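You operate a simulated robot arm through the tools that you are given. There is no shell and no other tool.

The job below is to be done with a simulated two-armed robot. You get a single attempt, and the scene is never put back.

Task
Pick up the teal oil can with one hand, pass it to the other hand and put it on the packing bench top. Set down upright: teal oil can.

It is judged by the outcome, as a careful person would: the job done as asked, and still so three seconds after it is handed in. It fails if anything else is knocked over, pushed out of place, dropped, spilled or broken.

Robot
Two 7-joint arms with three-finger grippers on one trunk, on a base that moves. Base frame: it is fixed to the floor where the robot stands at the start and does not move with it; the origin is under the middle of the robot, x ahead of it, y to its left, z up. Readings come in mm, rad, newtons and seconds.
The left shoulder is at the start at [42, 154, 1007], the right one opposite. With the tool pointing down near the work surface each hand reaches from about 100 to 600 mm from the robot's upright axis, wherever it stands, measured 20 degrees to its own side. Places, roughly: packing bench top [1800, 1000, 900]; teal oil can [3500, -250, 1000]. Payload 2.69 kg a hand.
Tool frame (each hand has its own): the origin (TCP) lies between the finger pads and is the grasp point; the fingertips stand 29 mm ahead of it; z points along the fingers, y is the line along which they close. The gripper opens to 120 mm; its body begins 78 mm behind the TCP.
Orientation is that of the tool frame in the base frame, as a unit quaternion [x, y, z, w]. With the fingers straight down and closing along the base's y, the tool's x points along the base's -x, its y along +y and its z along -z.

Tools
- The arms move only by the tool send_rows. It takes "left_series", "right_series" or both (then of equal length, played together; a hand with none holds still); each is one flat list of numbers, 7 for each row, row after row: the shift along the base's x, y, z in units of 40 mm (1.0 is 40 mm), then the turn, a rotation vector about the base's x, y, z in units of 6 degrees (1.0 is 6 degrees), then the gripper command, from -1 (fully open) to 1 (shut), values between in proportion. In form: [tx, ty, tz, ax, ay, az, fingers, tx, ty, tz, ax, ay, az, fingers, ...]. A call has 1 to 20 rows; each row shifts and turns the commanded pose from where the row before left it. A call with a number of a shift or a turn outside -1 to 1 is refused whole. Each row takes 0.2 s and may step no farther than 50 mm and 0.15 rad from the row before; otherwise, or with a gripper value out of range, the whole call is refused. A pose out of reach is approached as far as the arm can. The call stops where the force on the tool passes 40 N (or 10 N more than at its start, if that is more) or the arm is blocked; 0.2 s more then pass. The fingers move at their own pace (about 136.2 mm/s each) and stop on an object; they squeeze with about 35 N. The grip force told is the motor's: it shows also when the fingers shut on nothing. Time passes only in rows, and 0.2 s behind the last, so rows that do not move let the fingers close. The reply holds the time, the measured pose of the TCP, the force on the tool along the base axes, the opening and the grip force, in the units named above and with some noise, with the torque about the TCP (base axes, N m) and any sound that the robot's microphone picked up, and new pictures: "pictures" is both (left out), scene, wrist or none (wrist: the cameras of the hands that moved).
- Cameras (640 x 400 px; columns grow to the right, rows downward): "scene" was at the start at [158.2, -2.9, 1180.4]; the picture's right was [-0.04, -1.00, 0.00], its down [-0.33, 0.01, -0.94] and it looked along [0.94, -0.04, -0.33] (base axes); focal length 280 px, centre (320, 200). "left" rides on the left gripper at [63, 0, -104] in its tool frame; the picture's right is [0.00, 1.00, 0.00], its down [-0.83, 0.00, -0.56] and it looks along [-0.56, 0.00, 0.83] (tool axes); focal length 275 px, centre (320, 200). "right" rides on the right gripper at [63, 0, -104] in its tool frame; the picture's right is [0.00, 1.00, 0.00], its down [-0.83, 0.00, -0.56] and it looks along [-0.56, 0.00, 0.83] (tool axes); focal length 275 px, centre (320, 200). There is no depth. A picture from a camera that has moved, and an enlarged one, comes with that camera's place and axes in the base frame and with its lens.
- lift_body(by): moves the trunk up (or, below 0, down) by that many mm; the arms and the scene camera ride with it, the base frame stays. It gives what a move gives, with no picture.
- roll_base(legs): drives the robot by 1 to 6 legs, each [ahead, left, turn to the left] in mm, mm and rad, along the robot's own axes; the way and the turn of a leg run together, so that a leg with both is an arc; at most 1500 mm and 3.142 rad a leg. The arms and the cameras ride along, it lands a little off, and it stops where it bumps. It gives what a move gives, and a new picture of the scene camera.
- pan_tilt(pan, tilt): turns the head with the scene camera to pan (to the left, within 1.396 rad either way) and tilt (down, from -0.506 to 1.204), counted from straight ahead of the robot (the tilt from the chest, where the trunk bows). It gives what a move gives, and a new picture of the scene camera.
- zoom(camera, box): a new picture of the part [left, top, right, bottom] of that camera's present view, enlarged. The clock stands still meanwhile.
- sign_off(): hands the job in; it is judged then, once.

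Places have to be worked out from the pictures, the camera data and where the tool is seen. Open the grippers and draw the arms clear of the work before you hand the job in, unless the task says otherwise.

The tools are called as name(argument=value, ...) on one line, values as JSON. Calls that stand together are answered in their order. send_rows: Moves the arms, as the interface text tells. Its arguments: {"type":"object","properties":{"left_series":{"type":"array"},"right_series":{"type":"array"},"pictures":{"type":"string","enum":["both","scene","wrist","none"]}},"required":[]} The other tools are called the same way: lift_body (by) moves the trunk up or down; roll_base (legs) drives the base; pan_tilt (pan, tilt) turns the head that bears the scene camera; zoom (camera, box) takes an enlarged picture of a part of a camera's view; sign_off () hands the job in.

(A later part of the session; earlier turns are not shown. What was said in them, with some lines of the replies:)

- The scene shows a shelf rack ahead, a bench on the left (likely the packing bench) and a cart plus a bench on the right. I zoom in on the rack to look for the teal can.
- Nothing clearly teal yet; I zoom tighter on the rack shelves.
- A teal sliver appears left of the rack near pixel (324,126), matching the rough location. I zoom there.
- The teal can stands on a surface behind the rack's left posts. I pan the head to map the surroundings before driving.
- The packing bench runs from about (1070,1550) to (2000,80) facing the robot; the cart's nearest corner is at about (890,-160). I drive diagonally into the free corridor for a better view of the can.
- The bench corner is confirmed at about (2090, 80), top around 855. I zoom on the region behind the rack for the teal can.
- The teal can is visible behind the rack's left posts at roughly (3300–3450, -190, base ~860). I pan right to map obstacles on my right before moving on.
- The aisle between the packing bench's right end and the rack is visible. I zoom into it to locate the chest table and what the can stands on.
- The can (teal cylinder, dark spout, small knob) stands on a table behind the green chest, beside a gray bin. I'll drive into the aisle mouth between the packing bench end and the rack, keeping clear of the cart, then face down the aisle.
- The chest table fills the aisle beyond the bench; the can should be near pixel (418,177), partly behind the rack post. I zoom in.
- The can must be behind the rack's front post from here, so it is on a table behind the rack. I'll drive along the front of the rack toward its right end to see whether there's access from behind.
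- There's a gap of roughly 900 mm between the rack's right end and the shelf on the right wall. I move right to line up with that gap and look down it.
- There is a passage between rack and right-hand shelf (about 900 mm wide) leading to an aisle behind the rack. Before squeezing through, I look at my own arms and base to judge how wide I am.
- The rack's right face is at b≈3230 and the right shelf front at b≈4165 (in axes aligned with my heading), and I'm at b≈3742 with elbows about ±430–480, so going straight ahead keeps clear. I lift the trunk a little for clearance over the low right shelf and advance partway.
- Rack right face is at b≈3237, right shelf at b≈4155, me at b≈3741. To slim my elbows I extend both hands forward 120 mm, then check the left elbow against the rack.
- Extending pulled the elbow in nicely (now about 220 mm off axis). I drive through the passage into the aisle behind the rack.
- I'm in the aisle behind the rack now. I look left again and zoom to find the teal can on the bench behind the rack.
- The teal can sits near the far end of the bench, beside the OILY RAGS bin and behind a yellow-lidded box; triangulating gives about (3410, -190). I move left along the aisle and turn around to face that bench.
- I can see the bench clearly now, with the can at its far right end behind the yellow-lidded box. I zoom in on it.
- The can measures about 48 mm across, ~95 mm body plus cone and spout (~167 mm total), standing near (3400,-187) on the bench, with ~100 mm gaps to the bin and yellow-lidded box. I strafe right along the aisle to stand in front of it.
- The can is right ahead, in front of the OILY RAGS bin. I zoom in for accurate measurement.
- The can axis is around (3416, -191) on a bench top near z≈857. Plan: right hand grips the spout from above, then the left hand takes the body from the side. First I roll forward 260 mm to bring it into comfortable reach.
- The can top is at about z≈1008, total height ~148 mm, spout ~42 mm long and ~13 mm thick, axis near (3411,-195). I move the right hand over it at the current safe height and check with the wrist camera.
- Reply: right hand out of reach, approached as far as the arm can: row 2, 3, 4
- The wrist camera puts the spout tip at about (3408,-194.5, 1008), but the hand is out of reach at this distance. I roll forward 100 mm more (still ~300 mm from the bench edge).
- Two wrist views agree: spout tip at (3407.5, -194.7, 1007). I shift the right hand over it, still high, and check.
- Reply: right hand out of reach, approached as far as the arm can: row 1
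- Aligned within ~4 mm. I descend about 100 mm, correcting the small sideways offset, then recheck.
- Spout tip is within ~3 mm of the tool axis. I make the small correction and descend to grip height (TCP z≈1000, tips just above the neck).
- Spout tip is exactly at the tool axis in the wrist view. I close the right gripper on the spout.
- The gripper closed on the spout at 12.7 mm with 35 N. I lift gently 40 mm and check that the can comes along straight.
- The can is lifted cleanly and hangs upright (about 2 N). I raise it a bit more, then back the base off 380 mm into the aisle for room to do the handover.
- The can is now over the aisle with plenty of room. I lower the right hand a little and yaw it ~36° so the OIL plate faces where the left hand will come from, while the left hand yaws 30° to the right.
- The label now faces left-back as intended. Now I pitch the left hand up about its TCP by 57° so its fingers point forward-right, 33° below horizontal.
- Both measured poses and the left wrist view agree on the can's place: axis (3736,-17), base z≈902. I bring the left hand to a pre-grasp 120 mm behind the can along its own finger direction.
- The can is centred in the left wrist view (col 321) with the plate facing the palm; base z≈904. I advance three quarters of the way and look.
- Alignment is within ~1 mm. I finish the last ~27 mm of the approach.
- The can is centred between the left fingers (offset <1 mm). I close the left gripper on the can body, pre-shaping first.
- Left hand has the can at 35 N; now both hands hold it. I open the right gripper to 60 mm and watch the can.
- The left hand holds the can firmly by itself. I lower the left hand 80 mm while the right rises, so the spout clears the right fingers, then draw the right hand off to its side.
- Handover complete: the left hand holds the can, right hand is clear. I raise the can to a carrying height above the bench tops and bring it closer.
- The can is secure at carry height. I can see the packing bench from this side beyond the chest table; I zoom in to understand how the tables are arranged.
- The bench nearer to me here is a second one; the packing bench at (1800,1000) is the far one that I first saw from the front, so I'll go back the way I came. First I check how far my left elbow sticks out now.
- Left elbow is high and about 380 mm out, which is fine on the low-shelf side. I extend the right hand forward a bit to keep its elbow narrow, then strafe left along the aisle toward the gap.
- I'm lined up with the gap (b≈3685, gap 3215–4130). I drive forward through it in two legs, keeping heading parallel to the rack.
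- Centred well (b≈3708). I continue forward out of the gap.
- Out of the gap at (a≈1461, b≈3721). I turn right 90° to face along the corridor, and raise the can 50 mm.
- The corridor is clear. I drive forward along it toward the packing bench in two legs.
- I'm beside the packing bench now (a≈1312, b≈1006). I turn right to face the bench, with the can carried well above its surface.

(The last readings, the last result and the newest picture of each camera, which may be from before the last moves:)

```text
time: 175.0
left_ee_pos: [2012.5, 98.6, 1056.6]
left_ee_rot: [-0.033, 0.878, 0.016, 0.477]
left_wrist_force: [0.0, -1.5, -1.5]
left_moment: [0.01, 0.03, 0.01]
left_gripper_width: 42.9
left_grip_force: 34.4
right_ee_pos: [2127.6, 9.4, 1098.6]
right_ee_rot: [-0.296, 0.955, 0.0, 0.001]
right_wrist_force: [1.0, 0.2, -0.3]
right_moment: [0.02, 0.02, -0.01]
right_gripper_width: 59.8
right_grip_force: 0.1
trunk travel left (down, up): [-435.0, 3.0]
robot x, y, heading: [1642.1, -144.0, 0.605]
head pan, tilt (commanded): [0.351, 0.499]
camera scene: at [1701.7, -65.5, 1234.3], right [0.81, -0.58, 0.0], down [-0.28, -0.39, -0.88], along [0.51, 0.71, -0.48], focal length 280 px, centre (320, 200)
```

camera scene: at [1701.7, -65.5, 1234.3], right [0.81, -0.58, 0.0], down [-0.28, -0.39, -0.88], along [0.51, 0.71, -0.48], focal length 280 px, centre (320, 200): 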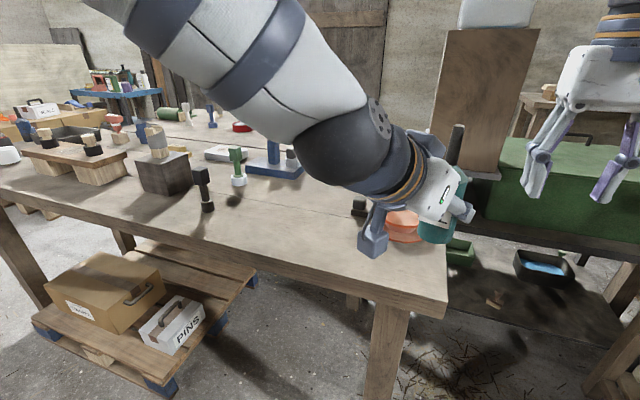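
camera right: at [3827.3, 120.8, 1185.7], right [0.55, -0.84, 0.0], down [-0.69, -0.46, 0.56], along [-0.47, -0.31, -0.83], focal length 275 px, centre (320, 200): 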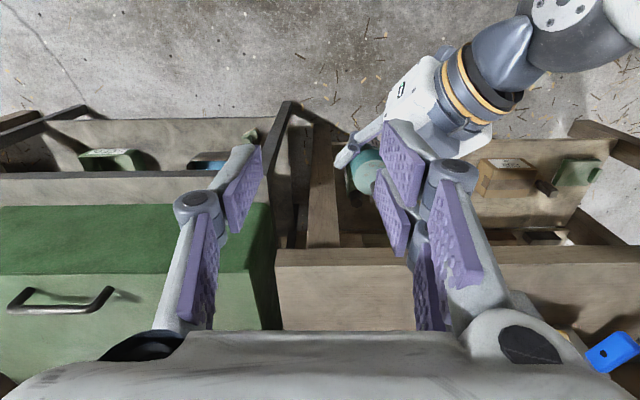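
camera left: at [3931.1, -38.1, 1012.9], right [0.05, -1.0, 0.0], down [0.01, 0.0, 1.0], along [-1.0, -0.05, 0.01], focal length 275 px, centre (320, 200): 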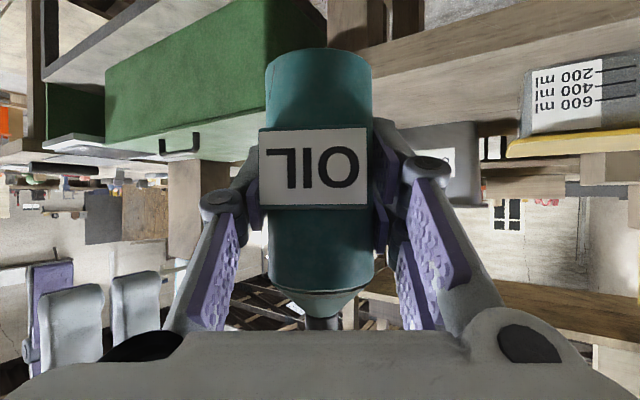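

The packing bench top is clear around (1990, 470), ~145 mm in from its near edge, with all neighbours ≥180 mm away. I shift left along the bench and slightly forward so that spot is in easy reach of the left hand.

roll_base(legs=[[0, 328, 0.0], [150, 0, 0.0]])

pan_tilt(pan=0.1, tilt=0.7)

```text
time: 179.1
left_ee_pos: [1955.8, 452.1, 1057.0]
left_ee_rot: [-0.033, 0.877, 0.016, 0.478]
left_wrist_force: [0.2, -0.4, -2.6]
left_moment: [0.02, -0.02, 0.0]
left_gripper_width: 42.7
left_grip_force: 35.0
right_ee_pos: [2072.2, 361.3, 1098.7]
right_ee_rot: [-0.296, 0.955, 0.0, 0.0]
right_wrist_force: [0.3, 0.9, -0.2]
right_moment: [-0.02, 0.04, 0.02]
right_gripper_width: 59.9
right_grip_force: 0.1
trunk travel left (down, up): [-435.0, 3.0]
robot x, y, heading: [1584.5, 209.7, 0.596]
head pan, tilt (commanded): [0.351, 0.499]
camera scene: at [1645.1, 286.9, 1234.3], right [0.81, -0.58, 0.0], down [-0.28, -0.39, -0.88], along [0.51, 0.71, -0.48], focal length 280 px, centre (320, 200)
```

scene: 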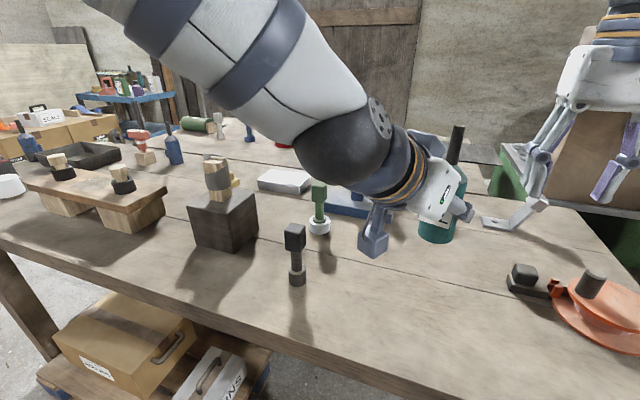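

```text
time: 179.8
left_ee_pos: [1955.7, 451.7, 1056.3]
left_ee_rot: [-0.032, 0.878, 0.017, 0.477]
left_wrist_force: [0.8, 0.3, -1.9]
left_moment: [-0.01, -0.02, 0.02]
left_gripper_width: 43.3
left_grip_force: 35.1
right_ee_pos: [2070.7, 361.4, 1098.3]
right_ee_rot: [-0.294, 0.956, 0.0, 0.001]
right_wrist_force: [0.3, -0.1, 0.3]
right_moment: [0.01, -0.01, -0.02]
right_gripper_width: 59.8
right_grip_force: 0.0
trunk travel left (down, up): [-435.0, 3.0]
robot x, y, heading: [1585.5, 203.2, 0.602]
head pan, tilt (commanded): [0.099, 0.7]
camera scene: at [1656.5, 267.2, 1216.6], right [0.64, -0.77, 0.0], down [-0.49, -0.41, -0.77], along [0.59, 0.49, -0.64], focal length 280 px, centre (320, 200)
```

scene: 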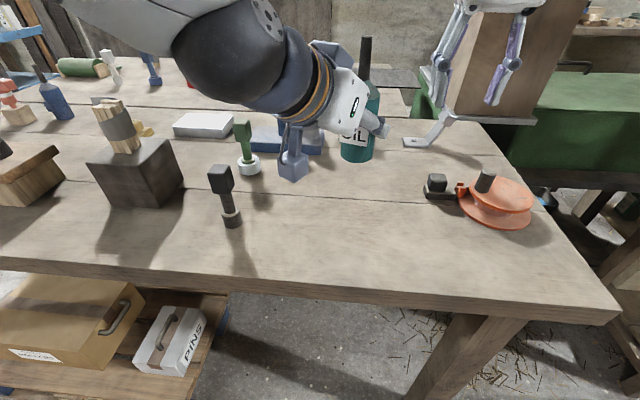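

The target spot (1990,470) is bare bench top. I move the can over it and descend to about 25 mm above the surface, then check.

send_rows(left_series=[0.43, 0.23, 0, 0, 0, 0, 1, 0.43, 0.23, -0.4, 0, 0, 0, 1, 0, 0, -0.7, 0, 0, 0, 1, 0, 0, -0.7, 0, 0, 0, 1, 0, 0, -0.7, 0, 0, 0, 1, 0, 0, -0.6, 0, 0, 0, 1, 0, 0, 0, 0, 0, 0, 1], pictures="both")

zoom(camera="scene", box=[250, 80, 470, 280])

```text
time: 181.4
left_ee_pos: [1990.2, 469.1, 930.5]
left_ee_rot: [-0.032, 0.878, 0.015, 0.478]
left_wrist_force: [0.5, 0.3, -2.4]
left_moment: [0.0, -0.01, 0.01]
left_gripper_width: 42.9
left_grip_force: 35.1
right_ee_pos: [2070.2, 360.6, 1099.5]
right_ee_rot: [-0.295, 0.956, 0.0, 0.001]
right_wrist_force: [0.7, 0.8, 0.7]
right_moment: [0.03, -0.01, 0.0]
right_gripper_width: 59.9
right_grip_force: 0.0
trunk travel left (down, up): [-435.0, 3.0]
robot x, y, heading: [1583.0, 207.1, 0.596]
head pan, tilt (commanded): [0.099, 0.7]
camera scene: at [1656.4, 267.1, 1216.6], right [0.64, -0.77, 0.0], down [-0.49, -0.41, -0.77], along [0.59, 0.49, -0.64], focal length 280 px, centre (320, 200)
camera left: at [1868.3, 461.2, 935.8], right [-0.07, 1.0, 0.0], down [-0.02, 0.0, 1.0], along [1.0, 0.07, 0.02], focal length 275 px, centre (320, 200)
```

scene: 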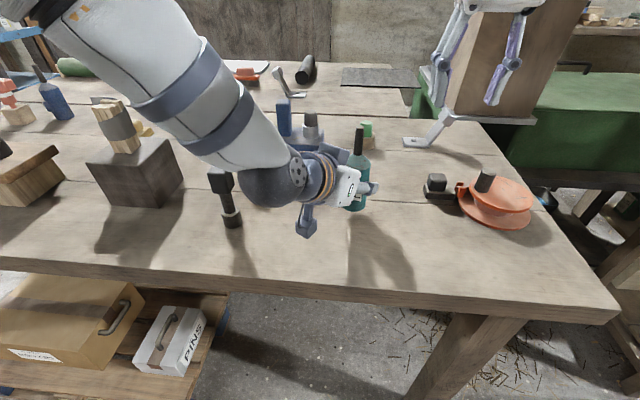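
left: 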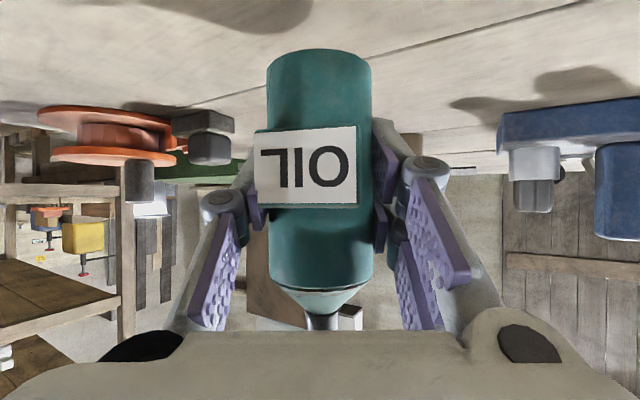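

```text
2.00 times, centred on (360, 180) of scene
camera zoom: at [1656.4, 267.1, 1216.6], right [0.64, -0.77, 0.0], down [-0.49, -0.41, -0.77], along [0.59, 0.49, -0.64], focal length 559 px, centre (240, 240)
```

zoom: 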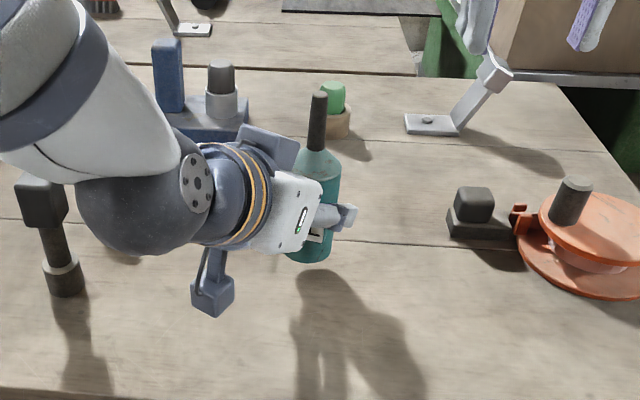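

The can hovers about 28 mm over free bench. I zoom closer to check that it's still upright before touching down.

zoom(camera="scene", box=[325, 120, 395, 220])

zoom(camera="left", box=[220, 20, 420, 340])

```text
4.00 times, centred on (360, 170) of scene
camera zoom: at [1656.4, 267.1, 1216.6], right [0.64, -0.77, 0.0], down [-0.49, -0.41, -0.77], along [0.59, 0.49, -0.64], focal length 1119 px, centre (160, 320)
```

zoom: 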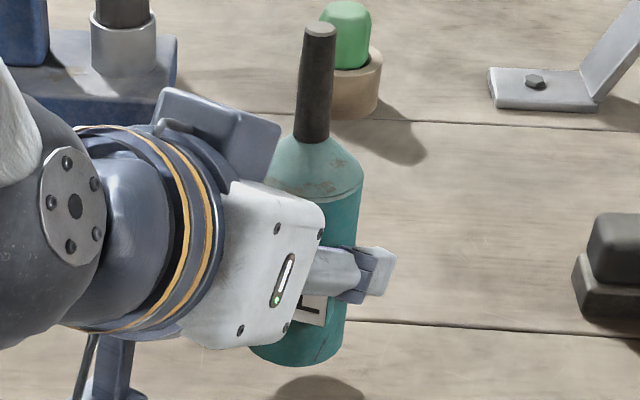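

```text
1.25 times, centred on (320, 180) of left
camera zoom: at [1868.3, 461.2, 935.8], right [-0.07, 1.0, 0.0], down [-0.02, 0.0, 1.0], along [1.0, 0.07, 0.02], focal length 344 px, centre (320, 225)
```

zoom: 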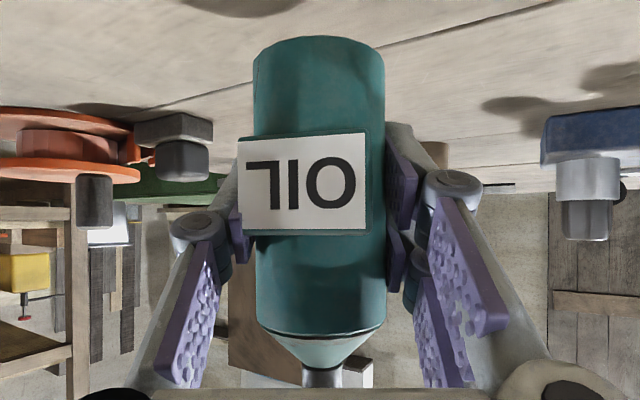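

The can is upright within about 1°. I lower slowly toward contact in small steps, watching the force.

send_rows(left_series=[0, 0, -0.15, 0, 0, 0, 1, 0, 0, -0.15, 0, 0, 0, 1, 0, 0, -0.15, 0, 0, 0, 1, 0, 0, -0.08, 0, 0, 0, 1, 0, 0, 0, 0, 0, 0, 1], pictures="scene")

zoom(camera="scene", box=[310, 120, 410, 240])

```text
time: 182.6
left_ee_pos: [1989.6, 469.1, 911.2]
left_ee_rot: [-0.033, 0.878, 0.017, 0.477]
left_wrist_force: [-0.4, -0.4, -2.5]
left_moment: [-0.02, 0.0, 0.0]
left_gripper_width: 43.1
left_grip_force: 35.3
right_ee_pos: [2070.1, 361.3, 1099.0]
right_ee_rot: [-0.295, 0.956, 0.001, 0.0]
right_wrist_force: [1.1, -0.1, 0.2]
right_moment: [-0.01, 0.01, 0.0]
right_gripper_width: 59.9
right_grip_force: 0.0
trunk travel left (down, up): [-435.0, 3.0]
robot x, y, heading: [1583.6, 207.2, 0.594]
head pan, tilt (commanded): [0.099, 0.7]
camera scene: at [1656.7, 267.2, 1216.6], right [0.64, -0.77, 0.0], down [-0.49, -0.41, -0.76], along [0.59, 0.49, -0.64], focal length 280 px, centre (320, 200)
```

scene: 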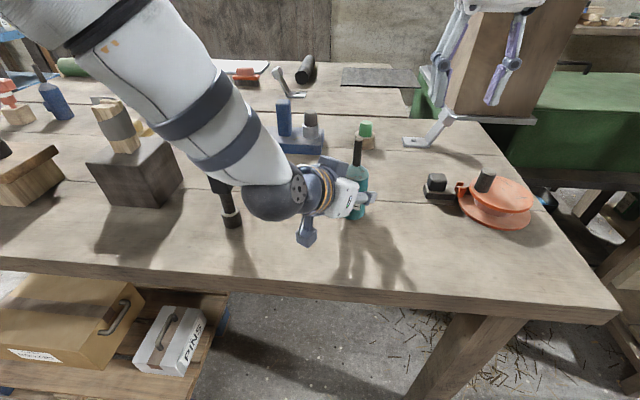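

```text
3.33 times, centred on (360, 180) of scene
camera zoom: at [1656.7, 267.2, 1216.6], right [0.64, -0.77, 0.0], down [-0.49, -0.41, -0.76], along [0.59, 0.49, -0.64], focal length 932 px, centre (187, 267)
```

zoom: 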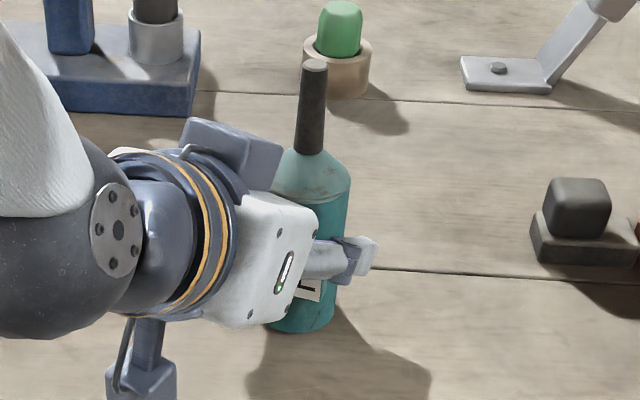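

No contact yet at z=911. I continue in 2 mm steps.

send_rows(left_series=[0, 0, -0.05, 0, 0, 0, 1, 0, 0, -0.05, 0, 0, 0, 1, 0, 0, -0.05, 0, 0, 0, 1, 0, 0, 0, 0, 0, 0, 1], pictures="none")

```text
time: 183.6
left_ee_pos: [1989.0, 468.7, 910.4]
left_ee_rot: [-0.033, 0.876, 0.018, 0.482]
left_wrist_force: [-3.5, 1.1, 22.8]
left_moment: [0.46, 0.37, 0.02]
left_gripper_width: 43.0
left_grip_force: 35.4
right_ee_pos: [2069.1, 360.4, 1100.8]
right_ee_rot: [-0.294, 0.956, 0.001, 0.002]
right_wrist_force: [-0.5, 0.6, 0.7]
right_moment: [0.03, 0.0, -0.03]
right_gripper_width: 60.2
right_grip_force: 0.1
trunk travel left (down, up): [-435.0, 3.0]
robot x, y, heading: [1582.9, 207.9, 0.597]
head pan, tilt (commanded): [0.099, 0.7]
```

Contact: 23 N upward at z≈910, so the can's base is on the bench. I ease off a few millimetres to leave only a light press.

send_rows(left_series=[0, 0, 0.05, 0, 0, 0, 1, 0, 0, 0.05, 0, 0, 0, 1, 0, 0, 0, 0, 0, 0, 1], pictures="both")

zoom(camera="scene", box=[310, 120, 410, 240])

```text
time: 184.4
left_ee_pos: [1990.3, 469.8, 910.1]
left_ee_rot: [-0.033, 0.878, 0.017, 0.477]
left_wrist_force: [5.6, 4.2, 12.8]
left_moment: [0.43, -0.48, -0.04]
left_gripper_width: 43.1
left_grip_force: 35.0
right_ee_pos: [2071.2, 361.0, 1098.9]
right_ee_rot: [-0.295, 0.956, 0.0, 0.001]
right_wrist_force: [-0.5, 0.1, 0.9]
right_moment: [0.01, 0.04, 0.0]
right_gripper_width: 59.9
right_grip_force: 0.0
trunk travel left (down, up): [-435.0, 3.0]
robot x, y, heading: [1585.3, 208.0, 0.602]
head pan, tilt (commanded): [0.099, 0.7]
camera scene: at [1656.5, 267.1, 1216.5], right [0.64, -0.77, 0.0], down [-0.49, -0.41, -0.77], along [0.59, 0.49, -0.64], focal length 280 px, centre (320, 200)
camera left: at [1868.8, 462.0, 913.5], right [-0.07, 1.0, 0.0], down [-0.02, 0.0, 1.0], along [1.0, 0.07, 0.02], focal length 275 px, centre (320, 200)
```

scene: 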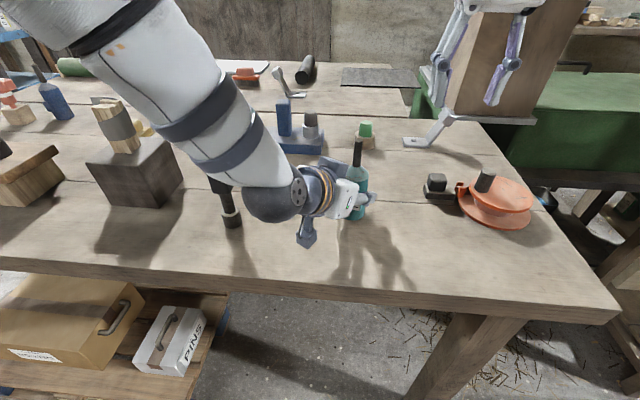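
left: 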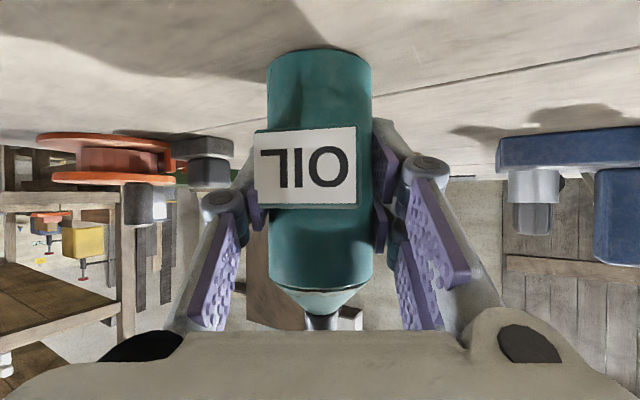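

```text
3.33 times, centred on (360, 180) of scene
camera zoom: at [1656.5, 267.1, 1216.5], right [0.64, -0.77, 0.0], down [-0.49, -0.41, -0.77], along [0.59, 0.49, -0.64], focal length 932 px, centre (187, 267)
```

zoom: 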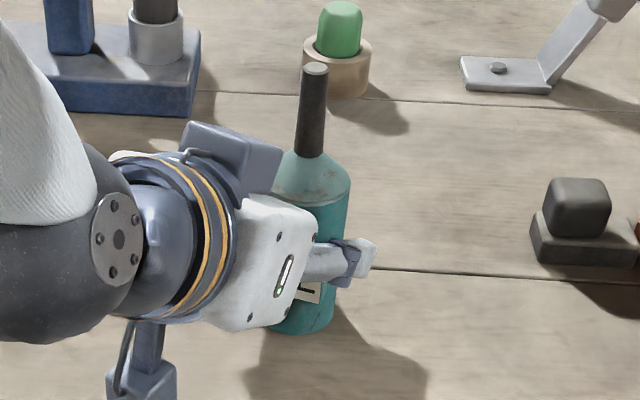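

The can stands on the bench with ~13 N of press. I ease up another millimetre and open the left fingers gradually.

send_rows(left_series=[0, 0, 0.03, 0, 0, 0, 1, 0, 0, 0, 0, 0, 0, 1, 0, 0, 0, 0, 0, 0, 0.2, 0, 0, 0, 0, 0, 0, 0.05, 0, 0, 0, 0, 0, 0, -0.3, 0, 0, 0, 0, 0, 0, -0.7, 0, 0, 0, 0, 0, 0, -0.7], pictures="both")

zoom(camera="scene", box=[310, 120, 410, 240])

```text
time: 186.0
left_ee_pos: [1988.3, 468.8, 910.5]
left_ee_rot: [-0.032, 0.878, 0.016, 0.477]
left_wrist_force: [0.5, -0.9, 0.0]
left_moment: [0.01, 0.01, 0.02]
left_gripper_width: 101.9
left_grip_force: 0.1
right_ee_pos: [2071.2, 360.5, 1098.5]
right_ee_rot: [-0.294, 0.956, 0.0, 0.001]
right_wrist_force: [0.4, 0.3, 0.0]
right_moment: [0.0, 0.03, 0.01]
right_gripper_width: 59.8
right_grip_force: 0.1
trunk travel left (down, up): [-435.0, 3.0]
robot x, y, heading: [1587.5, 207.0, 0.602]
head pan, tilt (commanded): [0.099, 0.7]
camera scene: at [1656.6, 267.1, 1216.6], right [0.64, -0.77, 0.0], down [-0.49, -0.41, -0.76], along [0.59, 0.49, -0.64], focal length 280 px, centre (320, 200)
camera left: at [1868.2, 461.6, 914.5], right [-0.07, 1.0, 0.0], down [-0.01, 0.0, 1.0], along [1.0, 0.07, 0.01], focal length 275 px, centre (320, 200)
```

scene: 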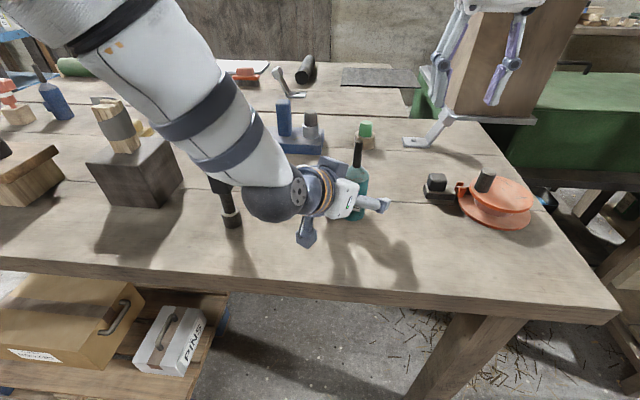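
left: 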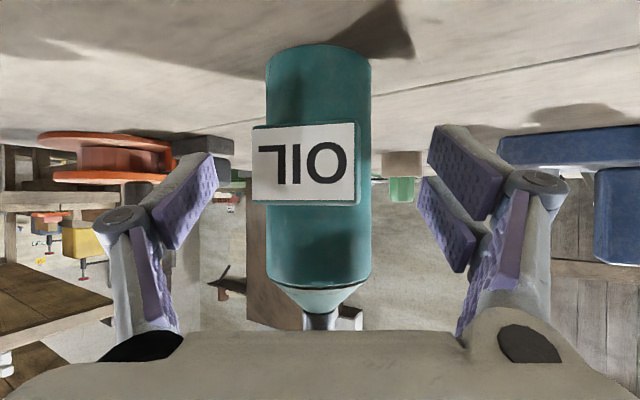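

```text
3.33 times, centred on (360, 180) of scene
camera zoom: at [1656.6, 267.1, 1216.6], right [0.64, -0.77, 0.0], down [-0.49, -0.41, -0.76], along [0.59, 0.49, -0.64], focal length 932 px, centre (187, 267)
```

zoom: 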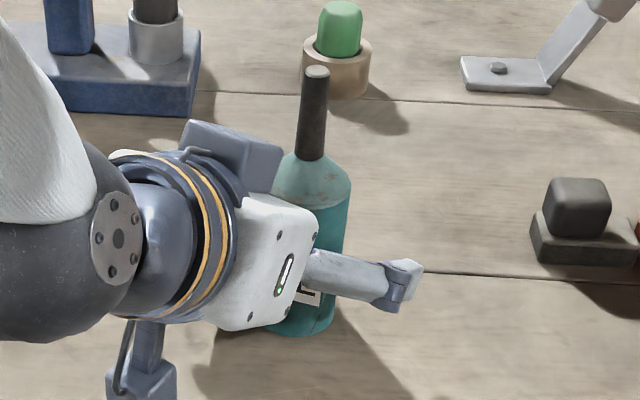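

The can stands free and upright. I retreat the left hand back along its own finger direction, up and away from the can.

send_rows(left_series=[-0.3, -0.022, 0.195, 0, 0, 0, -0.7, -0.6, -0.044, 0.39, 0, 0, 0, -0.7, -0.6, -0.044, 0.39, 0, 0, 0, -0.7, -0.6, -0.044, 0.39, 0, 0, 0, -0.7, -0.6, -0.044, 0.39, 0, 0, 0, -0.7, 0, 0, 0.6, 0, 0, 0, -0.7, 0, 0, 0.8, 0, 0, 0, -0.7, 0, 0, 0.8, 0, 0, 0, -0.7, 0, 0, 0, 0, 0, 0, -0.7], pictures="both")

zoom(camera="scene", box=[290, 110, 430, 250])

```text
time: 188.0
left_ee_pos: [1882.2, 462.0, 1067.7]
left_ee_rot: [-0.034, 0.878, 0.017, 0.478]
left_wrist_force: [0.8, -0.5, -0.3]
left_moment: [-0.01, -0.01, -0.01]
left_gripper_width: 101.7
left_grip_force: 0.0
right_ee_pos: [2070.6, 360.7, 1098.6]
right_ee_rot: [-0.295, 0.956, 0.001, 0.001]
right_wrist_force: [-0.3, 0.5, 0.0]
right_moment: [0.01, 0.01, 0.03]
right_gripper_width: 60.2
right_grip_force: 0.1
trunk travel left (down, up): [-435.0, 3.0]
robot x, y, heading: [1587.4, 205.5, 0.596]
head pan, tilt (commanded): [0.099, 0.7]
camera scene: at [1656.7, 267.1, 1216.5], right [0.64, -0.77, 0.0], down [-0.49, -0.41, -0.76], along [0.59, 0.49, -0.64], focal length 280 px, centre (320, 200)
camera left: at [1761.0, 454.4, 1071.7], right [-0.07, 1.0, 0.0], down [-0.02, 0.0, 1.0], along [1.0, 0.07, 0.02], focal length 275 px, centre (320, 200)
```

scene: 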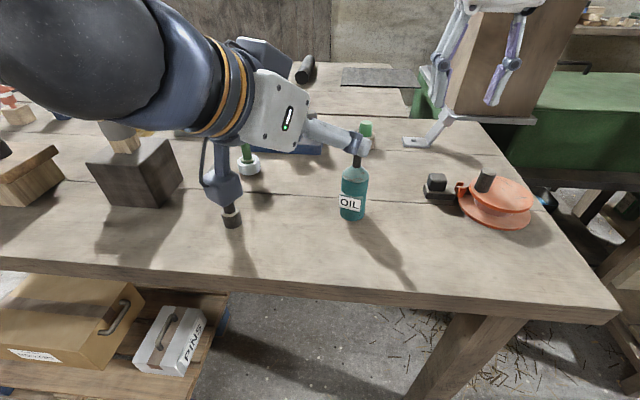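
left: 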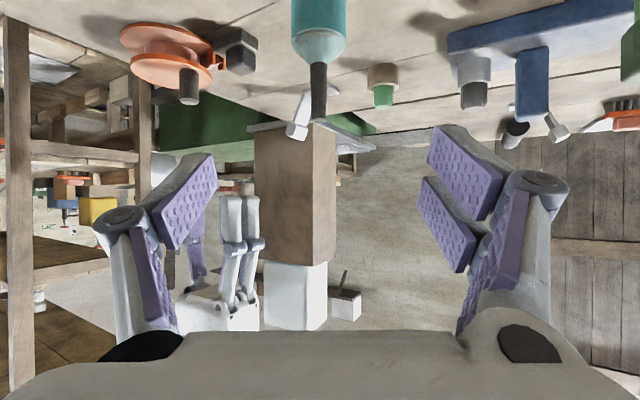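

```text
2.86 times, centred on (360, 180) of scene
camera zoom: at [1656.7, 267.1, 1216.5], right [0.64, -0.77, 0.0], down [-0.49, -0.41, -0.76], along [0.59, 0.49, -0.64], focal length 799 px, centre (206, 257)
```

zoom: 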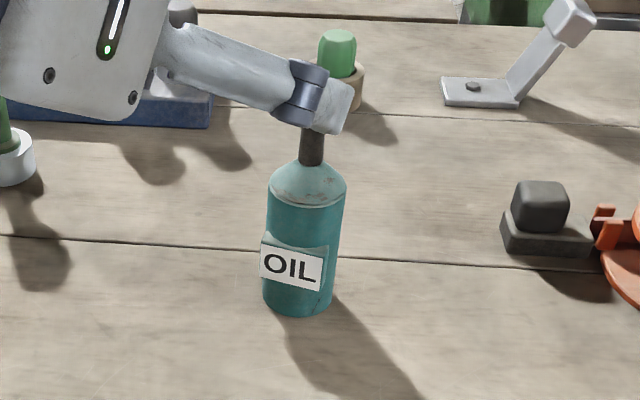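

The can stands upright on the packing bench with its OIL label facing us. I roll the base back 270 mm to draw both arms clear of the bench, then look again.

roll_base(legs=[[-270, 0, 0.0]])

send_rows(left_series=[0, 0, 0, 0, 0, 0, -1, 0, 0, 0, 0, 0, 0, -1], right_series=[0, 0, 0, 0, 0, 0, -1, 0, 0, 0, 0, 0, 0, -1], pictures="scene")

pan_tilt(pan=0.25, tilt=0.5)

zoom(camera="scene", box=[180, 90, 420, 270])

```text
time: 190.0
left_ee_pos: [1657.4, 309.5, 1066.8]
left_ee_rot: [-0.034, 0.877, 0.017, 0.478]
left_wrist_force: [-0.9, 0.9, -0.2]
left_moment: [0.0, -0.01, 0.0]
left_gripper_width: 101.9
left_grip_force: 0.1
right_ee_pos: [1846.2, 210.3, 1099.7]
right_ee_rot: [-0.296, 0.955, 0.0, 0.001]
right_wrist_force: [0.4, -0.1, -0.6]
right_moment: [0.04, -0.03, -0.02]
right_gripper_width: 60.0
right_grip_force: 0.0
trunk travel left (down, up): [-435.0, 3.0]
robot x, y, heading: [1359.8, 55.4, 0.6]
head pan, tilt (commanded): [0.099, 0.7]
camera scene: at [1433.0, 114.4, 1216.6], right [0.65, -0.76, 0.0], down [-0.49, -0.42, -0.77], along [0.58, 0.49, -0.64], focal length 280 px, centre (320, 200)
```

scene: 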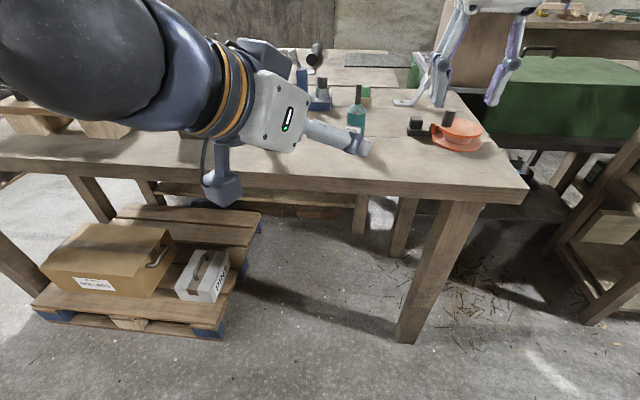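

```text
time: 190.6
left_ee_pos: [1658.2, 310.3, 1068.1]
left_ee_rot: [-0.034, 0.878, 0.018, 0.478]
left_wrist_force: [-0.5, 0.1, -0.3]
left_moment: [0.02, 0.04, 0.0]
left_gripper_width: 120.0
left_grip_force: 0.1
right_ee_pos: [1848.7, 209.7, 1098.3]
right_ee_rot: [-0.296, 0.955, 0.0, 0.0]
right_wrist_force: [0.3, 0.7, 0.9]
right_moment: [0.0, -0.02, -0.01]
right_gripper_width: 120.3
right_grip_force: 0.1
trunk travel left (down, up): [-435.0, 3.0]
robot x, y, heading: [1364.2, 53.6, 0.603]
head pan, tilt (commanded): [0.099, 0.7]
camera scene: at [1433.4, 114.6, 1216.6], right [0.65, -0.76, 0.0], down [-0.49, -0.42, -0.77], along [0.58, 0.49, -0.64], focal length 280 px, centre (320, 200)
```

scene: 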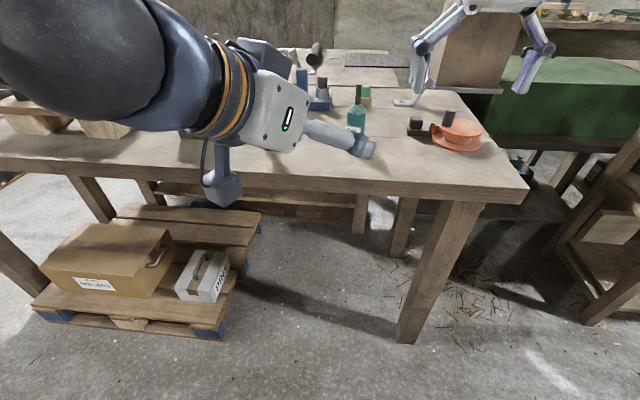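

```text
time: 191.3
left_ee_pos: [1657.8, 311.0, 1067.9]
left_ee_rot: [-0.034, 0.877, 0.017, 0.478]
left_wrist_force: [-0.1, 0.0, 0.2]
left_moment: [0.0, -0.04, -0.01]
left_gripper_width: 120.0
left_grip_force: 0.0
right_ee_pos: [1846.8, 210.7, 1098.2]
right_ee_rot: [-0.297, 0.955, 0.0, 0.0]
right_wrist_force: [-0.6, 0.1, -0.2]
right_moment: [0.0, 0.02, 0.01]
right_gripper_width: 120.2
right_grip_force: 0.0
trunk travel left (down, up): [-435.0, 3.0]
robot x, y, heading: [1364.0, 58.4, 0.601]
head pan, tilt (commanded): [0.25, 0.499]
camera scene: at [1428.5, 128.3, 1234.2], right [0.75, -0.66, 0.0], down [-0.32, -0.36, -0.88], along [0.58, 0.66, -0.48], focal length 280 px, centre (320, 200)
```

scene: 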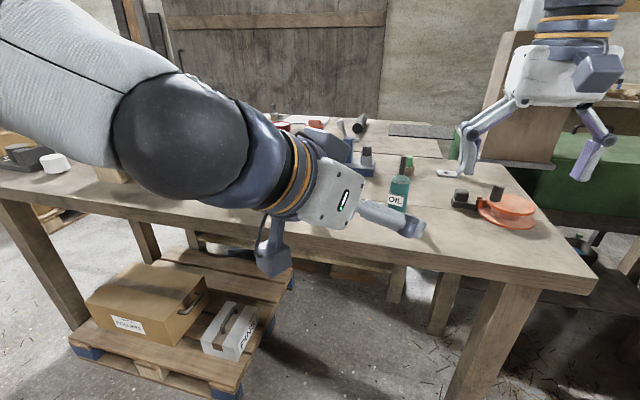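

```text
2.22 times, centred on (300, 180) of scene
camera zoom: at [1428.5, 128.3, 1234.2], right [0.75, -0.66, 0.0], down [-0.32, -0.36, -0.88], along [0.58, 0.66, -0.48], focal length 622 px, centre (364, 244)
```

zoom: 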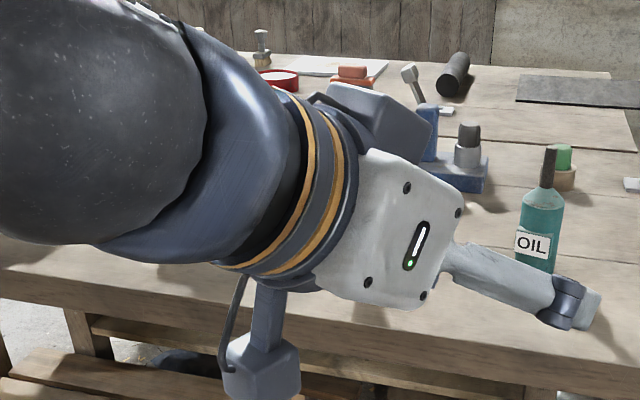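

Can is upright and both hands are off the bench. I check the rest of the bench items (e.g. the black tool) with the left wrist camera and a closer scene view.

zoom(camera="left", box=[0, 0, 640, 400])

zoom(camera="right", box=[0, 0, 640, 400])

pan_tilt(pan=-0.2, tilt=0.4)

```text
1.00 times, centred on (320, 200) of left (not enlarged: the box is as wide or as high as the picture)
camera zoom: at [1536.9, 302.5, 1071.4], right [-0.07, 1.0, 0.0], down [-0.01, 0.0, 1.0], along [1.0, 0.07, 0.01], focal length 275 px, centre (320, 200)
```

zoom: 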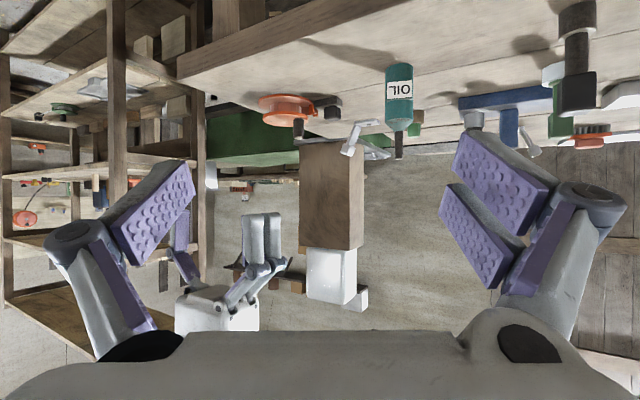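

```text
1.00 times, centred on (320, 200) of right (not enlarged: the box is as wide or as high as the picture)
camera zoom: at [1794.1, 173.7, 1203.8], right [-0.57, 0.82, 0.0], down [0.68, 0.47, 0.56], along [0.46, 0.32, -0.83], focal length 275 px, centre (320, 200)
```

zoom: 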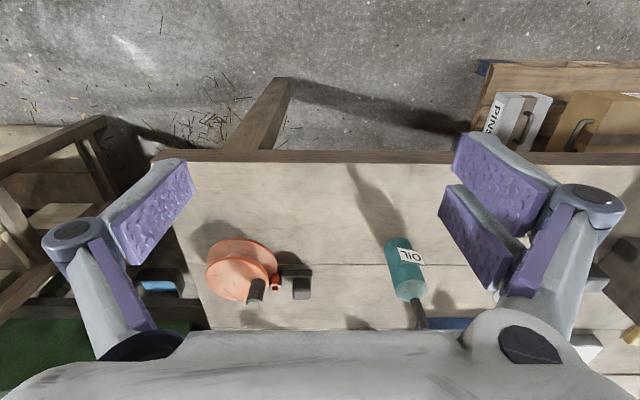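

```text
time: 192.2
left_ee_pos: [1657.3, 310.2, 1068.2]
left_ee_rot: [-0.034, 0.878, 0.017, 0.478]
left_wrist_force: [-1.2, -1.5, -0.3]
left_moment: [0.02, 0.02, 0.0]
left_gripper_width: 119.9
left_grip_force: 0.0
right_ee_pos: [1848.1, 209.9, 1098.5]
right_ee_rot: [-0.296, 0.955, 0.0, 0.0]
right_wrist_force: [0.0, -0.5, 0.1]
right_moment: [0.01, -0.02, 0.01]
right_gripper_width: 119.9
right_grip_force: 0.1
trunk travel left (down, up): [-435.0, 3.0]
robot x, y, heading: [1362.6, 57.5, 0.601]
head pan, tilt (commanded): [-0.201, 0.4]
camera scene: at [1453.8, 96.1, 1243.4], right [0.39, -0.92, 0.0], down [-0.36, -0.15, -0.92], along [0.85, 0.36, -0.39], focal length 280 px, centre (320, 200)
```

scene: 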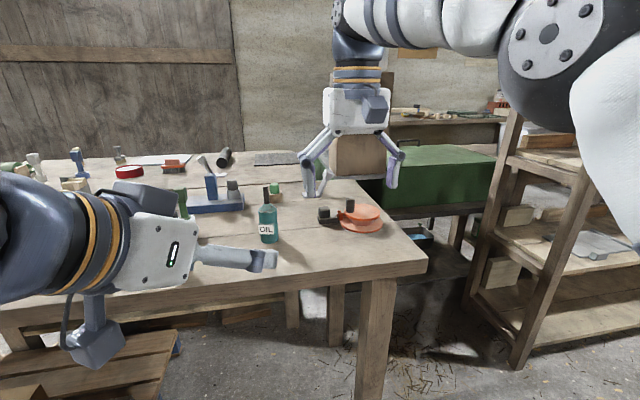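

Every view shows the teal can standing upright on the packing bench. The neighbouring items, including the black tool and the orange reel, are undisturbed, and both open hands are clear of the bench. I hand the job in.

sign_off()

```text
The job is handed in.
```

The teal oil can is standing upright on the packing bench, at about (1990, 470) and roughly 145 mm in from the near edge.

- **Pick-up:** the right hand lifted it by the spout from the bench behind the rack.
- **Handover:** the left hand took it by the body in mid-air, and then the right hand let go.
- **Set-down:** the left hand lowered it until the force reading showed contact with the bench, eased off, then opened and backed away.

In the last camera views the can was upright and the bench items I could see were still standing. Nothing fell or was knocked during the drive or the grasps. Both grippers were open and clear of the bench when I handed in.
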